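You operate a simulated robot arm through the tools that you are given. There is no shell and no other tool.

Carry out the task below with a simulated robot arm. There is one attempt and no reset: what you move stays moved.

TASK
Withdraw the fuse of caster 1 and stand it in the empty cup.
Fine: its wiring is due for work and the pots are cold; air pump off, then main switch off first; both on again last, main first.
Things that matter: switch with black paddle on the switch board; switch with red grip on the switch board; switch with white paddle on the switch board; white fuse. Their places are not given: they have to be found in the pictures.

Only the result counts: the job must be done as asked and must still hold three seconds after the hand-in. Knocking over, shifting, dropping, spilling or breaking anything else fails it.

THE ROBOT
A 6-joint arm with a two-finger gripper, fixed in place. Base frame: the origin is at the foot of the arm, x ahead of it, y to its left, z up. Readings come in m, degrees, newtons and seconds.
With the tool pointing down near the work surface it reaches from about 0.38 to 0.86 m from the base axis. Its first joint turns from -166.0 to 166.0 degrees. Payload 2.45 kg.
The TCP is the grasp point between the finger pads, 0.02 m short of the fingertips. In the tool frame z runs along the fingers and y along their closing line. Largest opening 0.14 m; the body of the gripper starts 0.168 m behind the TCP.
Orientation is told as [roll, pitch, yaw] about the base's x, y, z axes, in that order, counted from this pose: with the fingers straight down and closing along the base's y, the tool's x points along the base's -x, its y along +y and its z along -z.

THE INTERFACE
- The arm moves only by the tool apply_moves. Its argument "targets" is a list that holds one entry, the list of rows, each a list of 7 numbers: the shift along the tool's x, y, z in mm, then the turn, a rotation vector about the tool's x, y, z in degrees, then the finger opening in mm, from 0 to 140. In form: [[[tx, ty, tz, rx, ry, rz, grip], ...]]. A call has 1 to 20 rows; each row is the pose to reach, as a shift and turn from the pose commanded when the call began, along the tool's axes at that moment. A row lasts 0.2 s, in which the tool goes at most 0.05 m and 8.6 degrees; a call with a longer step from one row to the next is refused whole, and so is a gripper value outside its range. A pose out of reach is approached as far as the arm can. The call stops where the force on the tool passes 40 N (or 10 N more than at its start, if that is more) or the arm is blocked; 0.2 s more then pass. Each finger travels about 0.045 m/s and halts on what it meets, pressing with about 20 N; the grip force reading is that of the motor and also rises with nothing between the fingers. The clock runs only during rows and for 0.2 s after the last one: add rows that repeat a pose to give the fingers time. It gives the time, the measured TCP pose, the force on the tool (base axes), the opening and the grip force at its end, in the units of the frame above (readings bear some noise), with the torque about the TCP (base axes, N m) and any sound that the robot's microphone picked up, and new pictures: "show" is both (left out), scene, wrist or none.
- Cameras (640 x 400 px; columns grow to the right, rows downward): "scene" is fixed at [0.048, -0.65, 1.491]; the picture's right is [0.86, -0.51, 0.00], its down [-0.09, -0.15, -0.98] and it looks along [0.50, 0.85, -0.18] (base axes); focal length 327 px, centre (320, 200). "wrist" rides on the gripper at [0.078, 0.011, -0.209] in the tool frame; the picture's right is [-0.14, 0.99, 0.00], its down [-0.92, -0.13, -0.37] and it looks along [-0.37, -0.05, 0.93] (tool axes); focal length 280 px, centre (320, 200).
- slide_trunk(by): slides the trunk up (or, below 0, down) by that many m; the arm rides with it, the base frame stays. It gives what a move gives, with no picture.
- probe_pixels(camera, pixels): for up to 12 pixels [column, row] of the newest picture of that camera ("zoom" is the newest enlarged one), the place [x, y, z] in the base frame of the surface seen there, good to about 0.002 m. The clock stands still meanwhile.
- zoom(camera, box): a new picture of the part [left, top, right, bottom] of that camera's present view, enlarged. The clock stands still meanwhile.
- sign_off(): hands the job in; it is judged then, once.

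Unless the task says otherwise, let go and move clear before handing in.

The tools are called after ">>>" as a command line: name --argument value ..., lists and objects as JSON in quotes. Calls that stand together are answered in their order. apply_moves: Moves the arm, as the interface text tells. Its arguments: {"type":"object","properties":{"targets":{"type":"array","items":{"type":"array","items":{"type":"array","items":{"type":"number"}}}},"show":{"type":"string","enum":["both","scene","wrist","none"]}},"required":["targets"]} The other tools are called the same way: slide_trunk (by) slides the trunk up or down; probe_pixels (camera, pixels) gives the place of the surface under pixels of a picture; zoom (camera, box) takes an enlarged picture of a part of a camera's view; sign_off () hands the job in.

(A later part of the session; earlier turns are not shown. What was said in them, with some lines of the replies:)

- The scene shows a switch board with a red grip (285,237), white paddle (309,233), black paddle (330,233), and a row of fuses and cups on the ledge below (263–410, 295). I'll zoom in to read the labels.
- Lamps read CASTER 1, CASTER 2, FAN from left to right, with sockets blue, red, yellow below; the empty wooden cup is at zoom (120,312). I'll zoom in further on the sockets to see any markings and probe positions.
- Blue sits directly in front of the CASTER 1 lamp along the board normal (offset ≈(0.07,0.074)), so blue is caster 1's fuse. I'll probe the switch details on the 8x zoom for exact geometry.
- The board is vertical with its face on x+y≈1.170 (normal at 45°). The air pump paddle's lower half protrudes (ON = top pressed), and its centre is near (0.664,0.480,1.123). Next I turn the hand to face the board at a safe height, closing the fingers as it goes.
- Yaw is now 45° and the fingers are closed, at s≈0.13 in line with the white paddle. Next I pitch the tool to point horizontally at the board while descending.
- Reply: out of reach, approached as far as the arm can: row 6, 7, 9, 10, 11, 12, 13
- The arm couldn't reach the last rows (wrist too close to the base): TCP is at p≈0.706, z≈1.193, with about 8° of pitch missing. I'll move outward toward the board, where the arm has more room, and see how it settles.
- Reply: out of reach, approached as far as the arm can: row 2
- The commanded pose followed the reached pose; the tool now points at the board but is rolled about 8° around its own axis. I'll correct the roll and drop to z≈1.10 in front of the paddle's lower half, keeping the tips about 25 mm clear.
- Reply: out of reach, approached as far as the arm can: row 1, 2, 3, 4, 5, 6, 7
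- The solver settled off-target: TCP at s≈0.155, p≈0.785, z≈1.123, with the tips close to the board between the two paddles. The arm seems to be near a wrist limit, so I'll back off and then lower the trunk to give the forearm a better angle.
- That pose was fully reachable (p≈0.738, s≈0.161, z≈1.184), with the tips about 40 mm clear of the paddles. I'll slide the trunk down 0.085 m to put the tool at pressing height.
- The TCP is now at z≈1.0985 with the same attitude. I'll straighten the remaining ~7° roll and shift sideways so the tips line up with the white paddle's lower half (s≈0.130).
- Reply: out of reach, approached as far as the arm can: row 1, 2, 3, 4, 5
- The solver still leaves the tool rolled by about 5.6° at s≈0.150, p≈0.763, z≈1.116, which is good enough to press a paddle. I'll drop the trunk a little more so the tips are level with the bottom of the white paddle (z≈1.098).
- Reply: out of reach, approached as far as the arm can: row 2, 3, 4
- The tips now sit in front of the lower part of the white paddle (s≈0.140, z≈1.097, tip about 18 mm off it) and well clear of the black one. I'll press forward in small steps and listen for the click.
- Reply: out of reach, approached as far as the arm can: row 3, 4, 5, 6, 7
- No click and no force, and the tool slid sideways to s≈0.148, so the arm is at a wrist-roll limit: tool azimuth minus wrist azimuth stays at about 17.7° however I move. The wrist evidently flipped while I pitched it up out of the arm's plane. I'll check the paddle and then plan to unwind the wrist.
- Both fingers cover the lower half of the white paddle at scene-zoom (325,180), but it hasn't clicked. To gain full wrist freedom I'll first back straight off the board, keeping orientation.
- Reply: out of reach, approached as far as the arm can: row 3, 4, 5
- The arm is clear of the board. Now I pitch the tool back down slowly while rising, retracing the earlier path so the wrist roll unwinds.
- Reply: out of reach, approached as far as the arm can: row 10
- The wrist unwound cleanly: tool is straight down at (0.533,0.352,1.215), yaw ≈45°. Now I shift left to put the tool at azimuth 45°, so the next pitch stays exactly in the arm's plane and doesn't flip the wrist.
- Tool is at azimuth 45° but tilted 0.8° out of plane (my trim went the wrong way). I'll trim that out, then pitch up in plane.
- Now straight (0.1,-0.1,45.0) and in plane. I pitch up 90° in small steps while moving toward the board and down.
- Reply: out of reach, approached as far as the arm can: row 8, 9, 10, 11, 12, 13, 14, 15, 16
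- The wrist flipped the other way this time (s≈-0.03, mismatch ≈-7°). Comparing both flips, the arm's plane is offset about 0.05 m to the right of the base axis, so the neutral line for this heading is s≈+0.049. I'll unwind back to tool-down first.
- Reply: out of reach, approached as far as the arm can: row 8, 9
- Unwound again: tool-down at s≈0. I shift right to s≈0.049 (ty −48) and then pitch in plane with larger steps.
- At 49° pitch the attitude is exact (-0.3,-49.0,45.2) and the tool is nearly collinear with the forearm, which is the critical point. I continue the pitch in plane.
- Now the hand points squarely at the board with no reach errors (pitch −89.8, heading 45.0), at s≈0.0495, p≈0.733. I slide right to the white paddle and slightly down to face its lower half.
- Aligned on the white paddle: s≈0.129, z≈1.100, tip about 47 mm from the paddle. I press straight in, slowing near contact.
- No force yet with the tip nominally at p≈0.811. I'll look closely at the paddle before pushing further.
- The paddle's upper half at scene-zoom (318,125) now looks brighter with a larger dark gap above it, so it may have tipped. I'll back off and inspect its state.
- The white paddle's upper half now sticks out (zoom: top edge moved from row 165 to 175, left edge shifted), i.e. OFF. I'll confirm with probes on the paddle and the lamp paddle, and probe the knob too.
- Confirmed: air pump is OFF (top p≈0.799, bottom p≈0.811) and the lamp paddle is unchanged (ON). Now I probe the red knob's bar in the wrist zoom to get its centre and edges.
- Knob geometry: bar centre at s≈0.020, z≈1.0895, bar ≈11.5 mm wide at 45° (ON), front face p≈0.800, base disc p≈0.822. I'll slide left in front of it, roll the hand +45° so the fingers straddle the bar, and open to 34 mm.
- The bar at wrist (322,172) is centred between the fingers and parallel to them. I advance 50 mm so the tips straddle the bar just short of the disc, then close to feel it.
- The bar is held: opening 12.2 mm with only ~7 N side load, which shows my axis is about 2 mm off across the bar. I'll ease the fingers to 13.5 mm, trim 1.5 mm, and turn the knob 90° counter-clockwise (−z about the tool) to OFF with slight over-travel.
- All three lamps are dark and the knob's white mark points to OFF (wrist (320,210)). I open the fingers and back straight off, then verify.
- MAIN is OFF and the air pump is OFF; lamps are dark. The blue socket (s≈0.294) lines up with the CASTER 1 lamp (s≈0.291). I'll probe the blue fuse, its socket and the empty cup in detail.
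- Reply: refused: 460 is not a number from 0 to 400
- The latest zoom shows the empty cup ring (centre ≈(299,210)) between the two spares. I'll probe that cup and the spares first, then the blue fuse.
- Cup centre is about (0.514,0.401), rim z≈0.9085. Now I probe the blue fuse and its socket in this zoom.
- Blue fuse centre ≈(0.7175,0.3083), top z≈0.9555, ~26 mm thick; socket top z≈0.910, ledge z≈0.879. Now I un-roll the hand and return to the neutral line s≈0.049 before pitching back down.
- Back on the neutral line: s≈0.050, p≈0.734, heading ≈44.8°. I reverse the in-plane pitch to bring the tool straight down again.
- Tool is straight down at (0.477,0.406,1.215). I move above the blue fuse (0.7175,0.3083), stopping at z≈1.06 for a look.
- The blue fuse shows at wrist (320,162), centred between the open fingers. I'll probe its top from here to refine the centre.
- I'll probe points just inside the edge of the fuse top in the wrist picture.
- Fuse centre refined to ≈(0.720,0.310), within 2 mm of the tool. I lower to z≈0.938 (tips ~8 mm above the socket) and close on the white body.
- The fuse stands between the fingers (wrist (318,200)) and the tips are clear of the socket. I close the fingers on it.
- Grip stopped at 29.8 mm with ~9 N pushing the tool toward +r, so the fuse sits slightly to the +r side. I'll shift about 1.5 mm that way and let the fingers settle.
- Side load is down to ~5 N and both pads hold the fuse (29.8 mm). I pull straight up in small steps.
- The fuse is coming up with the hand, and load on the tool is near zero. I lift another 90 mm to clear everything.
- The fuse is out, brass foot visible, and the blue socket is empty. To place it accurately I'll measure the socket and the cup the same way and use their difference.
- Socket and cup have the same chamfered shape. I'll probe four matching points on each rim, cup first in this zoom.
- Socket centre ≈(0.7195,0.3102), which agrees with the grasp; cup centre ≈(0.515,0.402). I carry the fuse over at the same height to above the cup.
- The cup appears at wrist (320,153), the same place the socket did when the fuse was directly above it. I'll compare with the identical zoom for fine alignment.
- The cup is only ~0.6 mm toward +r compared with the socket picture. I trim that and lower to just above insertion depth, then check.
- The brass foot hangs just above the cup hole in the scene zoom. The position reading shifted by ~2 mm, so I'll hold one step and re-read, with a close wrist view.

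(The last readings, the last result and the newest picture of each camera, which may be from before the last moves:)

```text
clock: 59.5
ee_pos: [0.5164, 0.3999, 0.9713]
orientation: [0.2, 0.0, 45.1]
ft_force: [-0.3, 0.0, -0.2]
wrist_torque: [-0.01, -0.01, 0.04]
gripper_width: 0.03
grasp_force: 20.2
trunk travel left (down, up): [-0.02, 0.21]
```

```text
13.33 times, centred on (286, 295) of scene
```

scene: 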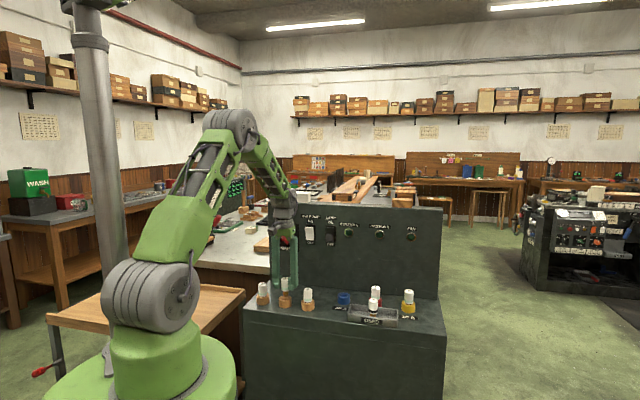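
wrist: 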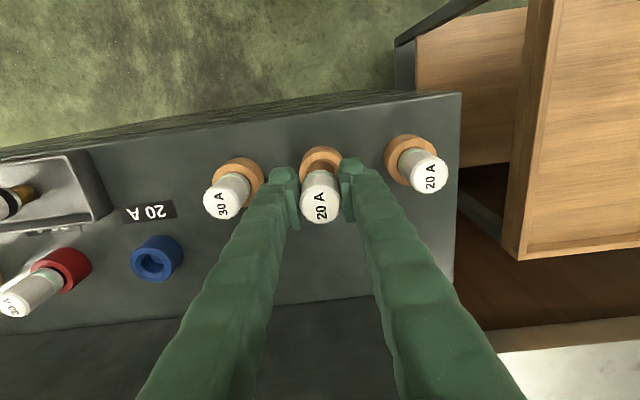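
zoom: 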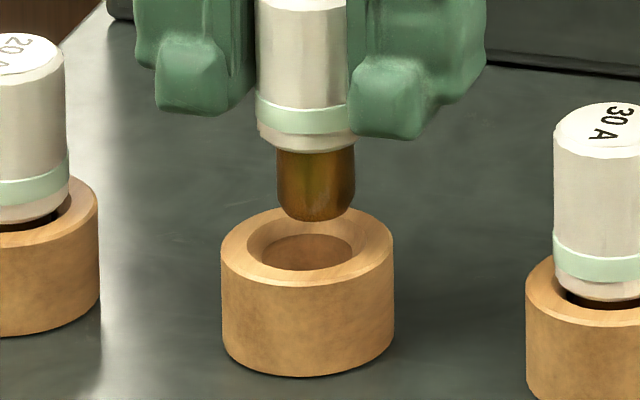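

The close view shows the fuse foot about 2.6 mm too far toward +r of the hole (cup centre at column ≈323 against 320; scene view agrees). I correct by 2.6 mm and re-check before inserting.

>>> apply_moves --targets '[[[-0.2, 1.3, 0, 0, 0, 0, 12], [-0.4, 2.6, 0, 0, 0, 0, 12], [-0.4, 2.6, 0, 0, 0, 0, 12]]]' --show "wrist"

>>> zoom --camera "wrist" --box '[280, 130, 360, 180]'

>>> zoom --camera "scene" --box '[270, 280, 302, 310]'

```text
clock: 60.3
ee_pos: [0.5142, 0.4031, 0.9704]
orientation: [0.3, -0.1, 45.2]
ft_force: [0.5, -0.4, 0.6]
wrist_torque: [0.0, -0.01, -0.03]
gripper_width: 0.0299
grasp_force: 20.0
trunk travel left (down, up): [-0.02, 0.21]
```

wrist: 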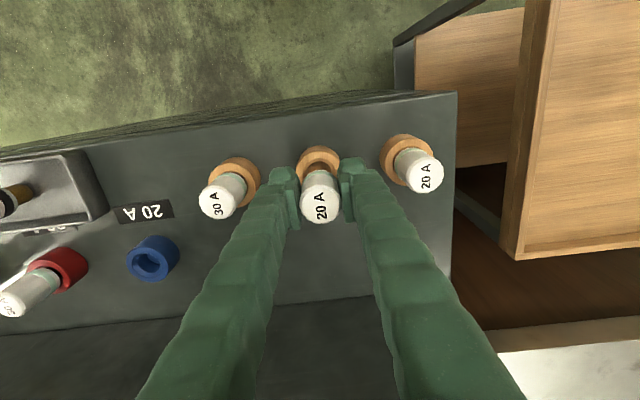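

```text
8.00 times, centred on (320, 155) of wrist
```

zoom: 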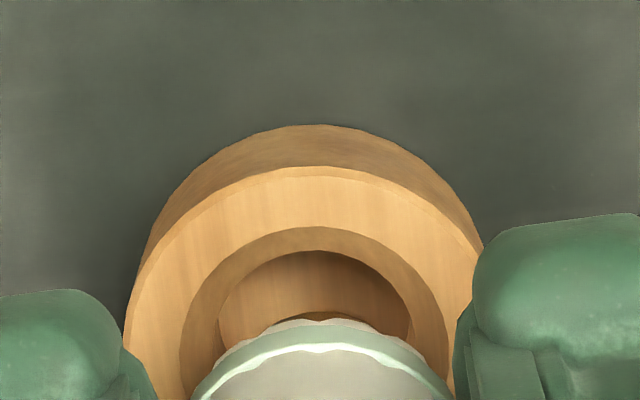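

```text
13.33 times, centred on (286, 295) of scene
```

zoom: 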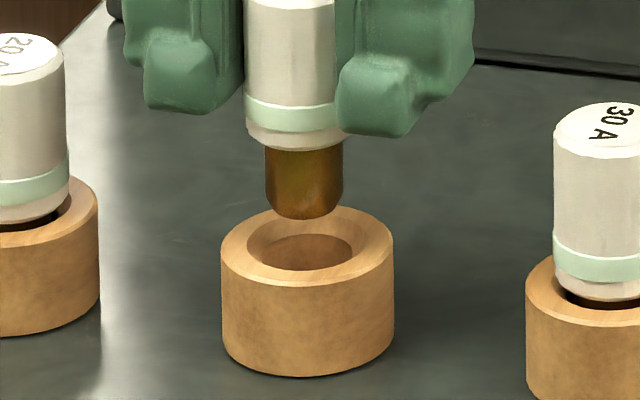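

The hole centre is now within ~0.7 mm of the fuse axis. I trim 0.5 mm and lower slowly into the cup, watching force.

>>> apply_moves --targets '[[[0, -0.5, 4, 0, 0, 0, 12], [0, -0.5, 8, 0, 0, 0, 12], [0, -0.5, 12, 0, 0, 0, 12], [0, -0.5, 16, 0, 0, 0, 12], [0, -0.5, 20, 0, 0, 0, 12]]]'

>>> zoom --camera "scene" --box '[270, 280, 302, 310]'

```text
clock: 61.5
ee_pos: [0.515, 0.4017, 0.9505]
orientation: [0.3, 0.0, 45.1]
ft_force: [-0.2, 0.5, -0.7]
wrist_torque: [-0.04, -0.01, 0.02]
gripper_width: 0.0299
grasp_force: 19.4
trunk travel left (down, up): [-0.02, 0.21]
```

scene: 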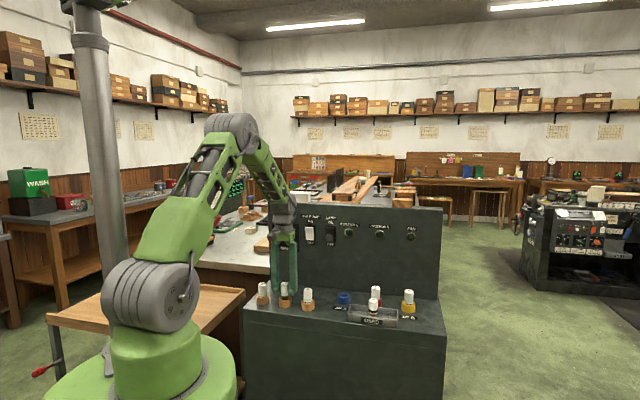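
wrist: 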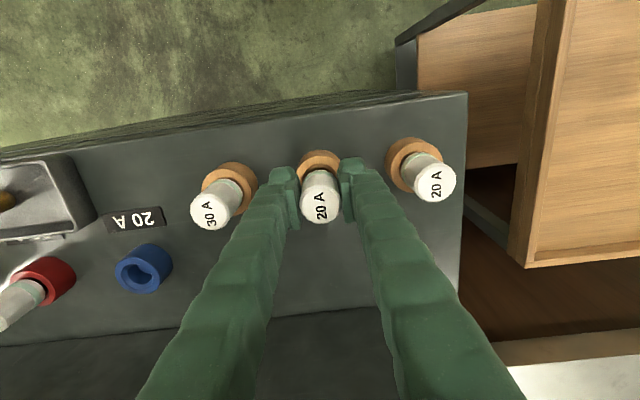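

```text
13.33 times, centred on (286, 295) of scene
```

zoom: 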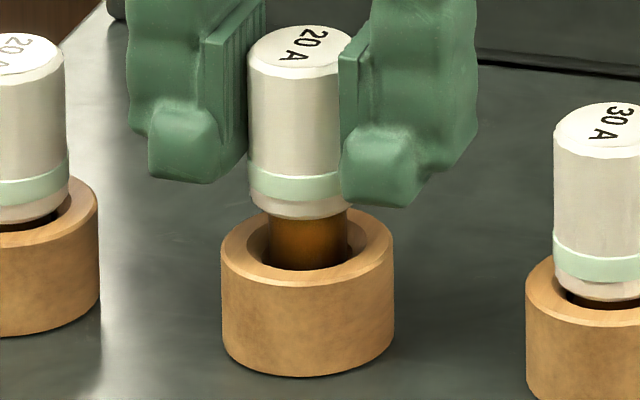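

The brass foot is inside the hole with no force. I lower the remaining ~11.5 mm gently.

>>> apply_moves --targets '[[[0, 0, 3, 0, 0, 0, 12], [0, 0, 6, 0, 0, 0, 12], [0, 0, 8.5, 0, 0, 0, 12], [0, 0, 10, 0, 0, 0, 12], [0, 0, 11, 0, 0, 0, 12], [0, 0, 11.5, 0, 0, 0, 12]]]' --show "wrist"

>>> zoom --camera "scene" --box '[270, 280, 302, 310]'

```text
clock: 62.9
ee_pos: [0.5153, 0.4032, 0.9388]
orientation: [0.2, 0.0, 45.1]
ft_force: [0.4, 0.1, -0.1]
wrist_torque: [0.02, -0.02, 0.03]
gripper_width: 0.0297
grasp_force: 19.7
trunk travel left (down, up): [-0.02, 0.21]
```

wrist: 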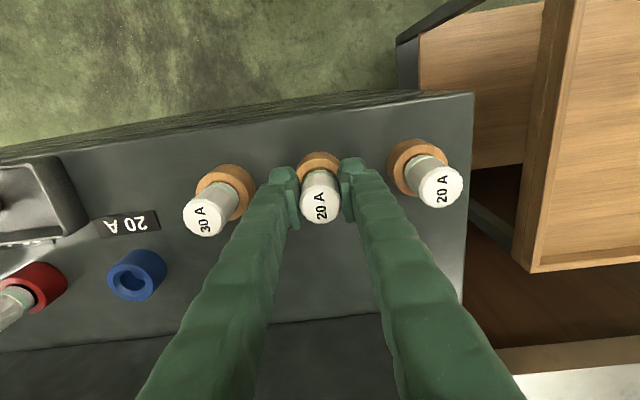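

```text
13.33 times, centred on (286, 295) of scene
```

zoom: 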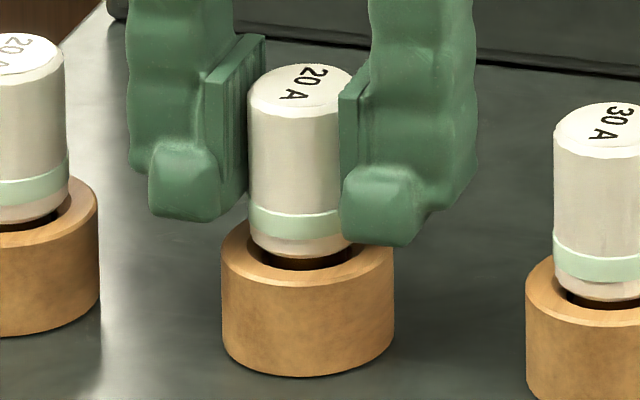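

The fuse is almost seated, still no reaction force. I lower up to 2 mm more in small steps to feel the bottom.

>>> apply_moves --targets '[[[0, 0, 0.7, 0, 0, 0, 12], [0, 0, 1.4, 0, 0, 0, 12], [0, 0, 1.4, 0, 0, 0, 12]]]' --show "none"

```text
clock: 63.7
ee_pos: [0.5151, 0.4025, 0.9386]
orientation: [0.1, -0.1, 45.1]
ft_force: [0.4, -0.4, 8.9]
wrist_torque: [-0.04, 0.0, 0.02]
gripper_width: 0.0298
grasp_force: 20.0
trunk travel left (down, up): [-0.02, 0.21]
```

It's seated: 8.9 N upward at z≈0.9386, the same height as in the socket. I open the fingers and then rise straight up.

>>> apply_moves --targets '[[[0, 0, 0, 0, 0, 0, 34], [0, 0, 0, 0, 0, 0, 44], [0, 0, 0, 0, 0, 0, 52], [0, 0, 0, 0, 0, 0, 52], [0, 0, -15, 0, 0, 0, 52], [0, 0, -40, 0, 0, 0, 52], [0, 0, -75, 0, 0, 0, 52], [0, 0, -115, 0, 0, 0, 52], [0, 0, -115, 0, 0, 0, 52]]]'

>>> zoom --camera "scene" --box '[255, 260, 375, 330]'

```text
clock: 65.7
ee_pos: [0.5135, 0.4035, 1.0528]
orientation: [0.2, -0.1, 45.1]
ft_force: [-0.2, 0.5, -0.7]
wrist_torque: [0.0, 0.01, -0.01]
gripper_width: 0.0519
grasp_force: 0.1
trunk travel left (down, up): [-0.02, 0.21]
```

scene: 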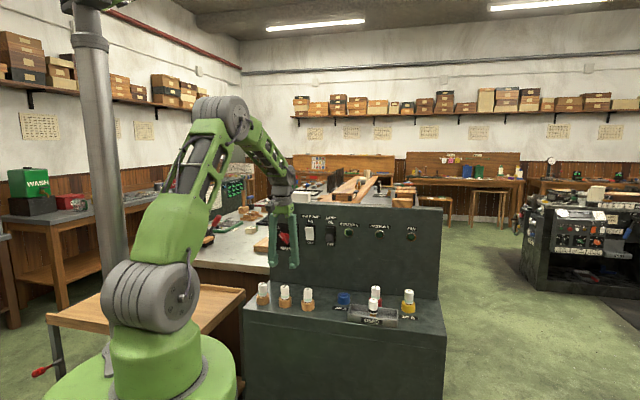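
wrist: 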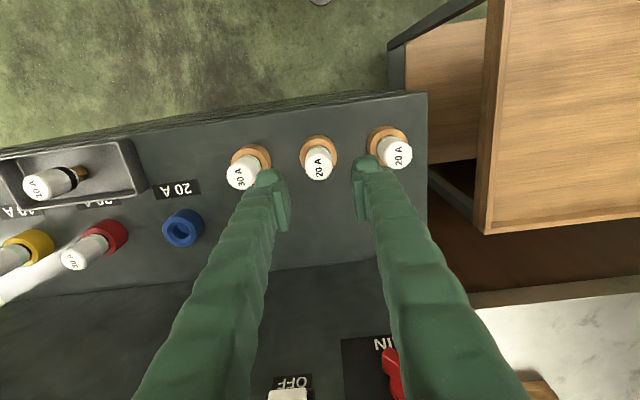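

```text
5.33 times, centred on (315, 295) of scene
```

zoom: 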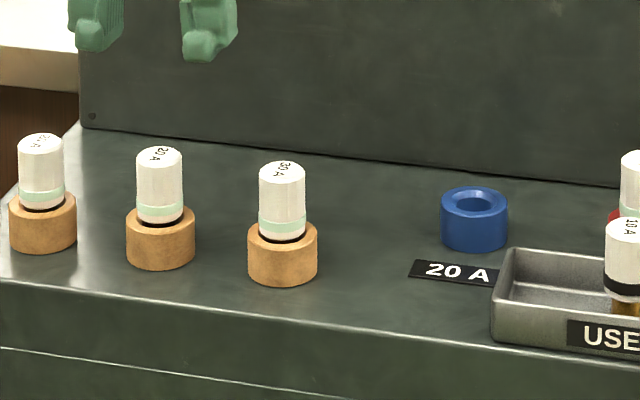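

The fuse stands in the middle cup and everything else is unmoved. Now back up to the neutral tool-down pose for pitching toward the board again.

>>> apply_moves --targets '[[[0, 0, -35, 0, 0, 0, 52], [5, 6, -70, 0, 0, 0, 34], [11, 13, -105, 0, 0, 0, 34], [17, 21, -140, 0, 0, 0, 34], [23.6, 28.3, -162, 0, 0, 0, 34], [23.6, 28.3, -162, 0, 0, 0, 34]]]' --show "none"

```text
clock: 67.1
ee_pos: [0.4784, 0.4035, 1.2162]
orientation: [0.1, 0.0, 45.1]
ft_force: [0.0, 0.2, 0.0]
wrist_torque: [-0.01, -0.01, 0.0]
gripper_width: 0.0339
grasp_force: 0.1
trunk travel left (down, up): [-0.02, 0.21]
```

At s≈0.053, I trim 3 mm left to the neutral line and repeat the in-plane pitch toward the board.

>>> apply_moves --targets '[[[0, 3, 0, 0, 0, 0, 34], [-10, 3, 10, 0, -8.2, 0, 34], [-20, 3, 20, 0, -16.4, 0, 34], [-30, 3, 29.5, 0, -24.6, 0, 34], [-40, 3, 39, 0, -32.7, 0, 34], [-50, 3, 49, 0, -40.9, 0, 34], [-60, 3, 59, 0, -49.1, 0, 34]]]' --show "none"

```text
clock: 68.7
ee_pos: [0.5184, 0.4503, 1.1553]
orientation: [0.3, -49.2, 44.9]
ft_force: [0.4, 0.3, -0.3]
wrist_torque: [0.04, -0.01, 0.01]
gripper_width: 0.034
grasp_force: 0.1
trunk travel left (down, up): [-0.02, 0.21]
```

Attitude is still exact at 49° (s≈0.048), so I continue through the collinear point to horizontal.

>>> apply_moves --targets '[[[1, 0, 14, 0, -8.2, 0, 34], [2, 0, 27, 0, -16.4, 0, 34], [3, 0, 41, 0, -24.6, 0, 34], [4, 0, 55, 0, -32.8, 0, 34], [4, 0, 68, 0, -41, 0, 34], [4, 0, 68, 0, -41, 0, 34]]]'

```text
clock: 70.1
ee_pos: [0.5531, 0.4839, 1.1085]
orientation: [134.6, -89.9, -89.5]
ft_force: [0.7, 0.5, -1.3]
wrist_torque: [0.04, -0.03, 0.01]
gripper_width: 0.0339
grasp_force: 0.0
trunk travel left (down, up): [-0.02, 0.21]
```

scene: 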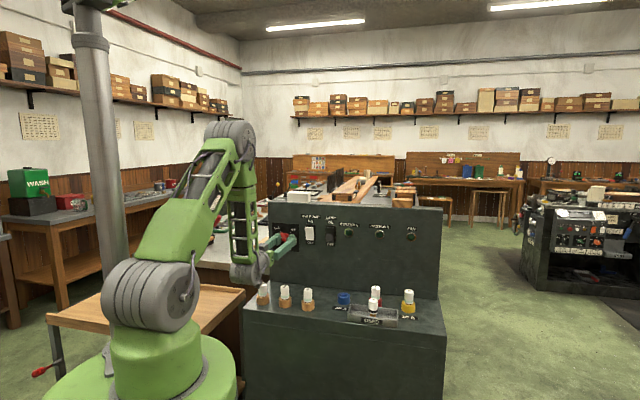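
wrist: 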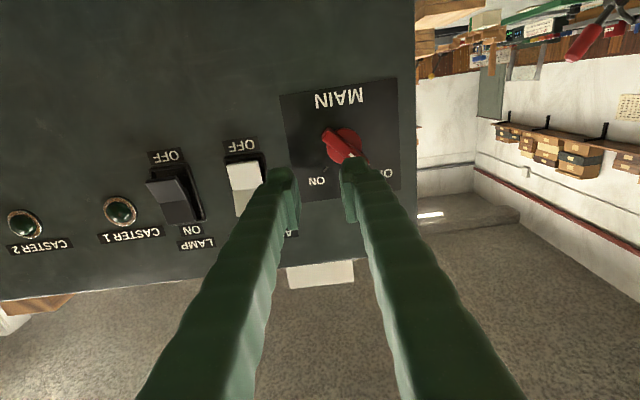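

Squarely facing the board again (heading 45.1). I move in front of the knob and roll −45° to straddle the bar in its OFF position.

>>> apply_moves --targets '[[[3, 5, 2, 0, 0, -7.5, 34], [6, 10, 4, 0, 0, -15, 34], [9, 15, 6, 0, 0, -22.5, 34], [12, 20, 8, 0, 0, -30, 34], [15, 25, 10, 0, 0, -37.5, 34], [18.5, 29.7, 12, 0, 0, -45, 34], [18.5, 29.7, 12, 0, 0, -45, 34]]]'

>>> zoom --camera "wrist" --box '[220, 100, 420, 260]'

```text
clock: 71.7
ee_pos: [0.5401, 0.5139, 1.09]
orientation: [-90.2, -45.1, 135.2]
ft_force: [1.0, 0.3, 0.6]
wrist_torque: [-0.01, -0.04, -0.03]
gripper_width: 0.0341
grasp_force: 0.1
trunk travel left (down, up): [-0.02, 0.21]
```

scene: 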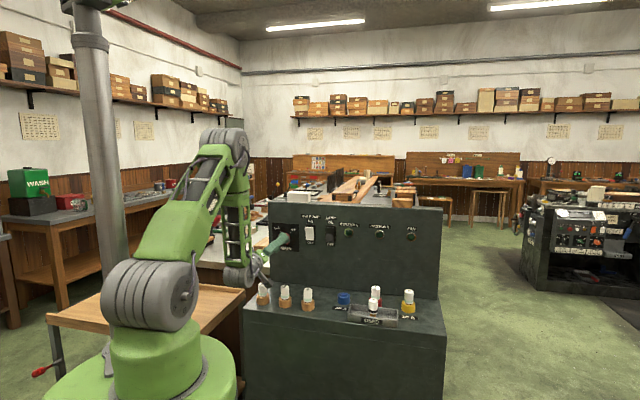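
wrist: 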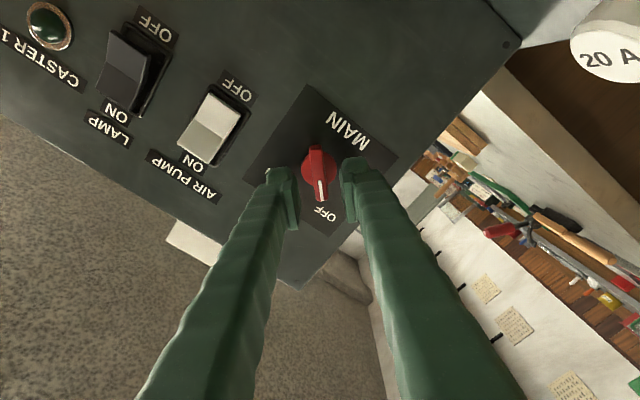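

```text
2.50 times, centred on (320, 180) of wrist
```

zoom: 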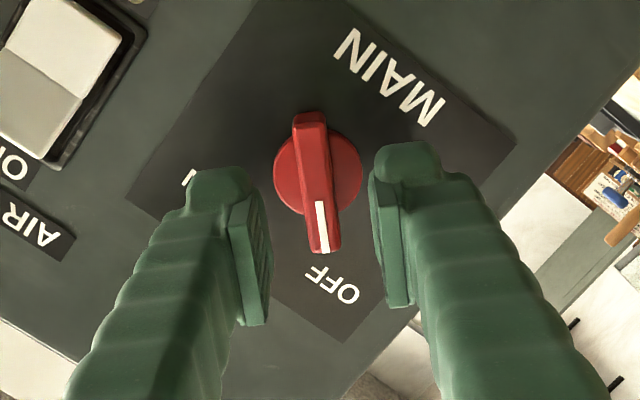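

The bar is centred between the fingers with the white mark at OFF. I advance 50 mm and close to 13.5 mm around the bar.

>>> apply_moves --targets '[[[0, 0, 15, 0, 0, 0, 34], [0, 0, 30, 0, 0, 0, 34], [0, 0, 40, 0, 0, 0, 34], [0, 0, 46, 0, 0, 0, 34], [0, 0, 50, 0, 0, 0, 34], [0, 0, 50, 0, 0, 0, 24], [0, 0, 50, 0, 0, 0, 13.5], [0, 0, 50, 0, 0, 0, 13.5]]]' --show "wrist"

```text
clock: 73.5
ee_pos: [0.5766, 0.5497, 1.0901]
orientation: [-90.3, -45.2, 135.1]
ft_force: [0.9, -1.1, -0.2]
wrist_torque: [0.01, 0.0, 0.03]
gripper_width: 0.0137
grasp_force: 0.3
trunk travel left (down, up): [-0.02, 0.21]
```

wrist: 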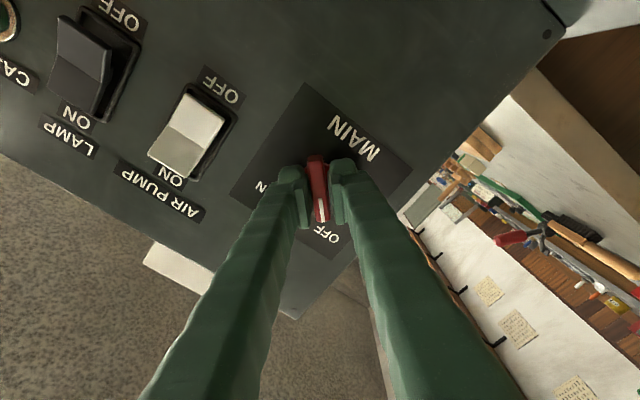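

The fingers straddle the bar with no load. I turn +92° (clockwise seen from the front) back to ON.

>>> apply_moves --targets '[[[0, 0, 0, 0, 0, 7.5, 13.5], [0, 0, 0, 0, 0, 15, 13.5], [0, 0, 0, 0, 0, 22.5, 13.5], [0, 0, 0, 0, 0, 30, 13.5], [0, 0, 0, 0, 0, 37.5, 13.5], [0, 0, 0, 0, 0, 45, 13.5], [0, 0, 0, 0, 0, 52.5, 13.5], [0, 0, 0, 0, 0, 60, 13.5], [0, 0, 0, 0, 0, 67.5, 13.5], [0, 0, 0, 0, 0, 75, 13.5], [0, 0, 0, 0, 0, 82.5, 13.5], [0, 0, 0, 0, 0, 90, 13.5], [0, 0, 0, 0, 0, 92, 13.5]]]'

```text
clock: 76.3
ee_pos: [0.5767, 0.5478, 1.0907]
orientation: [90.1, -42.6, -44.9]
ft_force: [-0.2, -0.6, -0.3]
wrist_torque: [-0.04, 0.02, -0.03]
gripper_width: 0.0142
grasp_force: 0.7
trunk travel left (down, up): [-0.02, 0.21]
```

scene: 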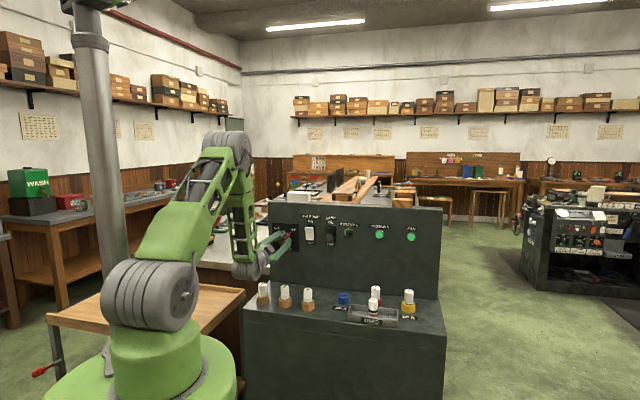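
wrist: 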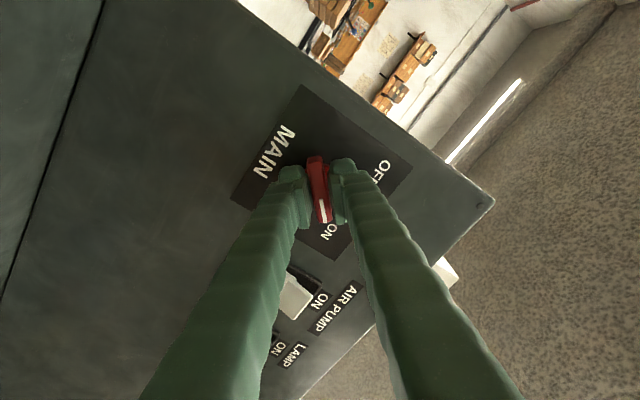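

MAIN is ON: CASTER 2 and FAN lamps are lit while CASTER 1 stays dark, confirming the right fuse. I open the fingers and back off.

>>> apply_moves --targets '[[[0, 0, 0, 0, 0, 0, 34], [0, 0, 0, 0, 0, 0, 34], [0, 0, -15, 0, 0, 0, 34], [0, 0, -35, 0, 0, 0, 34], [0, 0, -55, 0, 0, 0, 34], [0, 0, -55, 0, 0, 0, 34]]]'

>>> zoom --camera "wrist" --box '[200, 80, 460, 340]'

```text
clock: 77.7
ee_pos: [0.54, 0.5098, 1.0895]
orientation: [90.1, -42.8, -44.9]
ft_force: [-0.1, 0.2, -1.3]
wrist_torque: [0.01, 0.02, -0.02]
gripper_width: 0.0342
grasp_force: 0.1
trunk travel left (down, up): [-0.02, 0.21]
```

scene: 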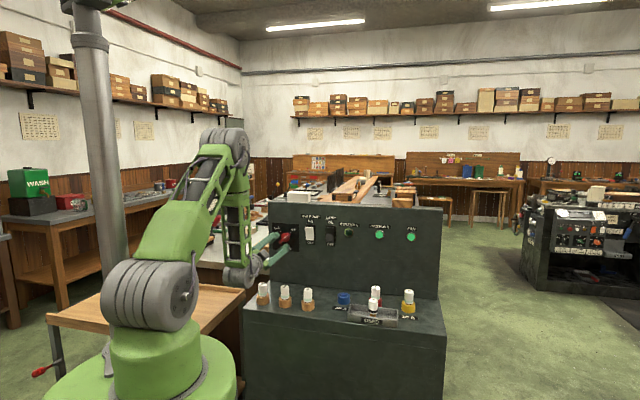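
wrist: 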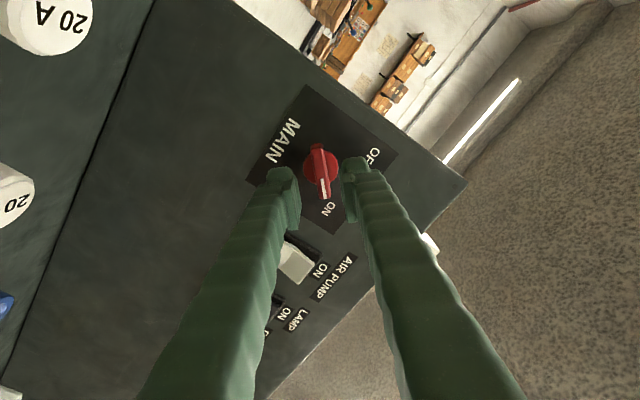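

```text
1.54 times, centred on (330, 210) of wrist
```

zoom: 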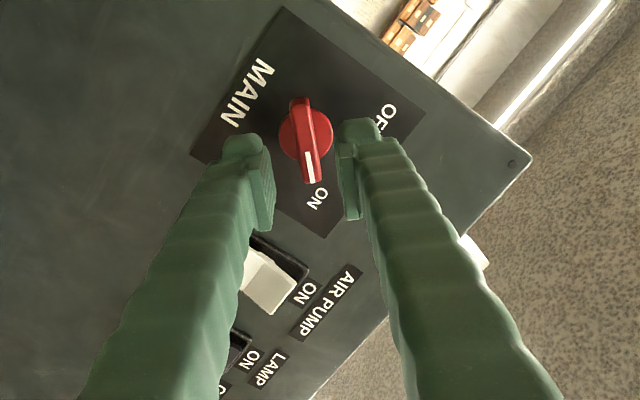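

MAIN reads ON in the close view. I un-roll, close the fingers and move in front of the upper half of the white paddle (s≈0.130, z≈1.146), staying 45 mm clear.

>>> apply_moves --targets '[[[-17, -4.6, -7, 0, 0, -6.74, 20], [-34, -9.2, -7, 0, 0, -13.5, 0], [-51, -13.8, -7, 0, 0, -20.2, 0], [-67, -18.5, -7, 0, 0, -27, 0], [-84, -23, -7, 0, 0, -33.7, 0], [-101, -27.7, -7, 0, 0, -40.5, 0], [-118, -32.3, -7, 0, 0, -47.2, 0], [-118, -32.3, -7, 0, 0, -47.2, 0]]]'

```text
clock: 79.5
ee_pos: [0.6091, 0.427, 1.147]
orientation: [-131.3, -89.8, 176.4]
ft_force: [0.7, 0.5, 0.5]
wrist_torque: [0.02, -0.02, 0.03]
gripper_width: 0.0
grasp_force: 19.5
trunk travel left (down, up): [-0.02, 0.21]
```

scene: 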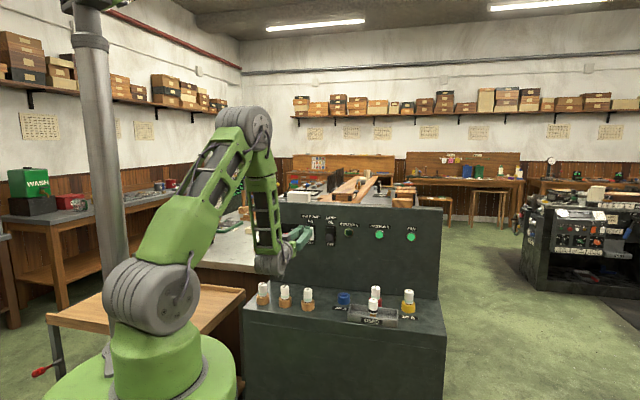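
wrist: 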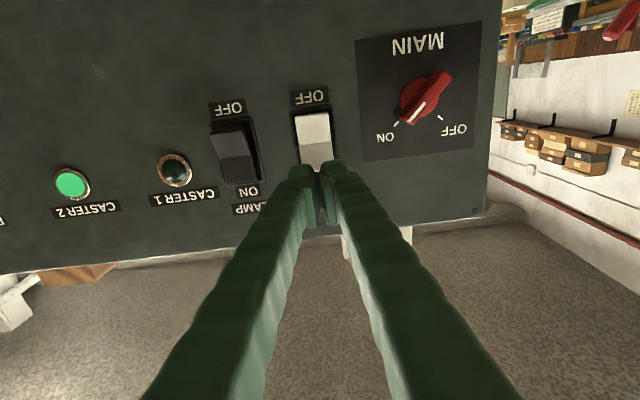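

Aligned at s≈0.129, z≈1.147 with heading 45.1. I press the upper half in the same way as before (about 58 mm forward).

>>> apply_moves --targets '[[[0, 0, 20, 0, 0, 0, 0], [0, 0, 36, 0, 0, 0, 0], [0, 0, 44, 0, 0, 0, 0], [0, 0, 48, 0, 0, 0, 0], [0, 0, 51, 0, 0, 0, 0], [0, 0, 54, 0, 0, 0, 0], [0, 0, 58, 0, 0, 0, 0]]]' --show "none"

>>> apply_moves --targets '[[[0, 0, -15, 0, 0, 0, 0], [0, 0, -35, 0, 0, 0, 0], [0, 0, -60, 0, 0, 0, 0], [30, 0, -60, 0, 0, 0, 0], [75, 0, -60, 0, 0, 0, 0], [75, 0, -60, 0, 0, 0, 0]]]'

>>> zoom --camera "scene" --box '[270, 205, 350, 255]'

>>> probe_pixels --camera "zoom" --pixels '[[318, 175], [318, 185], [318, 205], [318, 235], [318, 260], [318, 275], [480, 190], [480, 210], [480, 245], [480, 265], [480, 285]]'

```text
clock: 81.1
ee_pos: [0.6508, 0.4681, 1.1471]
orientation: [-156.7, -89.8, -158.3]
ft_force: [0.3, -1.2, -0.7]
wrist_torque: [0.0, 0.01, 0.03]
gripper_width: 0.0
grasp_force: 29.8
trunk travel left (down, up): [-0.02, 0.21]
```

```text
clock: 82.5
ee_pos: [0.6069, 0.4273, 1.0714]
orientation: [-149.8, -89.9, -165.1]
ft_force: [0.0, 0.2, 0.1]
wrist_torque: [-0.01, 0.01, 0.01]
gripper_width: 0.0
grasp_force: 29.2
trunk travel left (down, up): [-0.02, 0.21]
```

scene: 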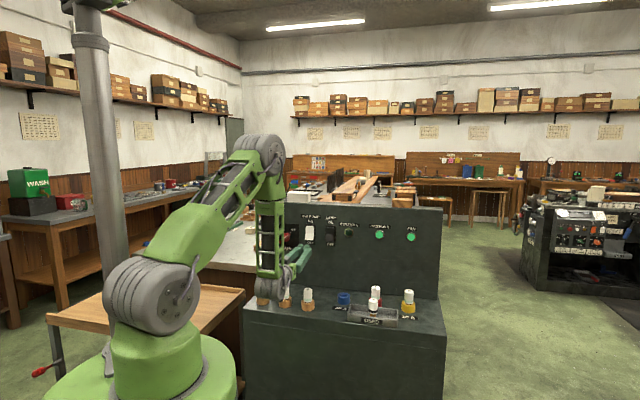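
wrist: 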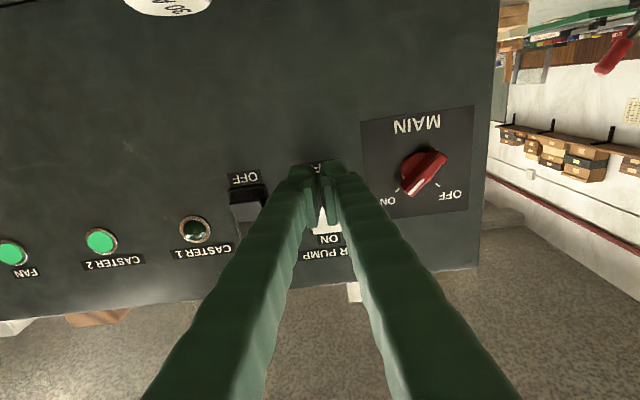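

```text
8.00 times, centred on (310, 230) of scene
```

zoom: 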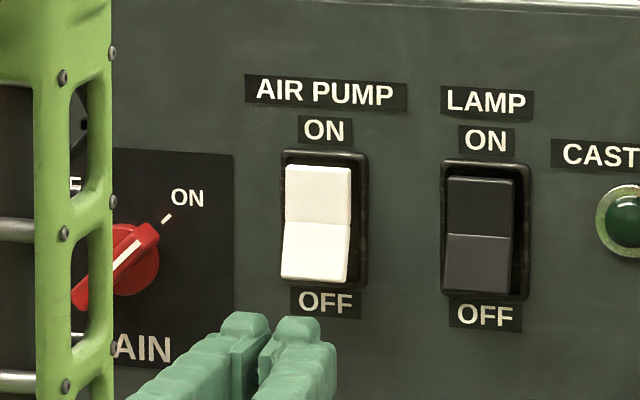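

```text
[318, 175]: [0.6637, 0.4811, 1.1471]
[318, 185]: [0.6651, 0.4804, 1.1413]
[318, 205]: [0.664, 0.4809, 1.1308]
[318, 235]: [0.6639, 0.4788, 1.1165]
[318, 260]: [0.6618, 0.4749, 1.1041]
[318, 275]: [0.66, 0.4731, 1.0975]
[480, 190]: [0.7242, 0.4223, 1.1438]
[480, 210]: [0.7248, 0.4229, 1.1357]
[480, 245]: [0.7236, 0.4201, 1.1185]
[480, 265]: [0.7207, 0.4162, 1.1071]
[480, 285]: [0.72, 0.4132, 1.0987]
```

Air pump is ON again (top p≈0.809, bottom p≈0.801, as at the start), MAIN ON, lamp untouched. I raise the trunk to move clear and take a last look at all fuses.

>>> slide_trunk --by 0.1

>>> apply_moves --targets '[[[-20, 0, -15, 0, 0, 0, 0], [-45, 0, -15, 0, 0, 0, 0], [-70, 0, -15, 0, 0, 0, 0], [-70, 0, -15, 0, 0, 0, 0]]]'

>>> zoom --camera "scene" --box '[250, 200, 440, 330]'

>>> zoom --camera "scene" --box '[250, 275, 330, 325]'

```text
clock: 83.8
ee_pos: [0.6075, 0.4269, 1.1715]
orientation: [-154.8, -89.9, -160.1]
ft_force: [0.8, -0.1, 0.7]
wrist_torque: [0.03, 0.01, -0.02]
gripper_width: 0.0
grasp_force: 29.4
trunk travel left (down, up): [-0.12, 0.11]
```

```text
clock: 84.8
ee_pos: [0.5969, 0.4154, 1.2399]
orientation: [-156.3, -89.9, -158.6]
ft_force: [-0.2, -0.3, -0.1]
wrist_torque: [0.0, 0.04, 0.02]
gripper_width: 0.0001
grasp_force: 29.2
trunk travel left (down, up): [-0.12, 0.11]
```

scene: 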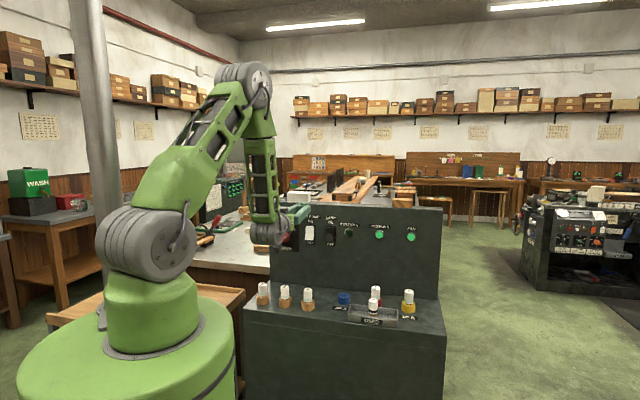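
wrist: 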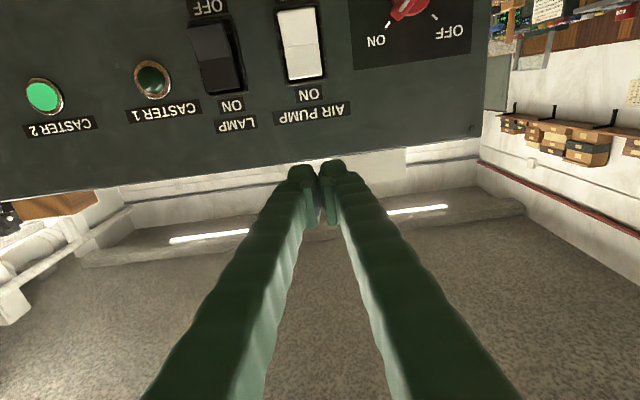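

```text
3.08 times, centred on (345, 265) of scene
```

zoom: 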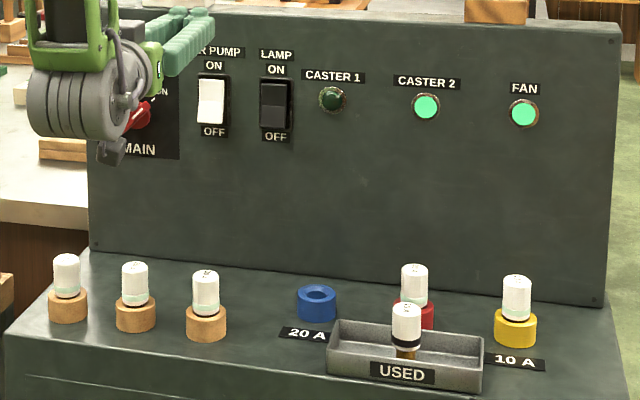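

```text
8.00 times, centred on (290, 300) of scene
```

zoom: 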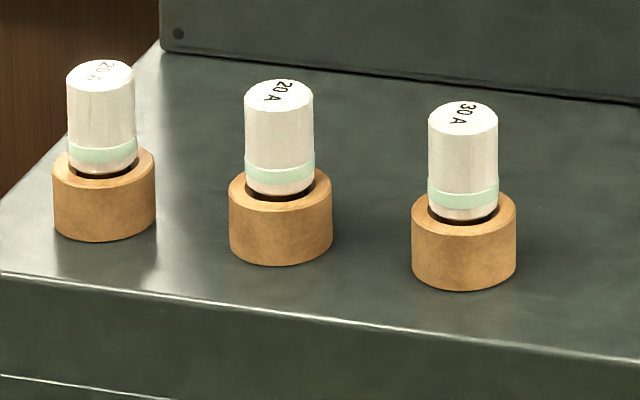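

The 20 A fuse stands upright in the middle cup and the blue socket is empty. CASTER 1 is dark while CASTER 2 and FAN are lit, MAIN and AIR PUMP are ON, and the hand is clear, so I'm handing in.

>>> sign_off

```text
The job is handed in.
```

I withdrew caster 1's fuse, the 20 A one in the blue socket, and stood it upright in the empty cup. I then handed the job in.

- **Before:** I switched the air pump off, then the main switch off. All three indicator lamps went dark before I touched the fuse.
- **After:** I switched the main back on, then the air pump. The CASTER 2 and FAN lamps came back and CASTER 1 stayed dark, which confirms it was the right fuse.
- **Everything else:** the lamp switch is still on, and the other fuses and the tray look unmoved in the last pictures. The hand is empty and clear of the board.

The arm took a few tries to get square to the board. On one of those tries, before the real press, the fingers ended up over the air pump paddle, but it didn't switch.
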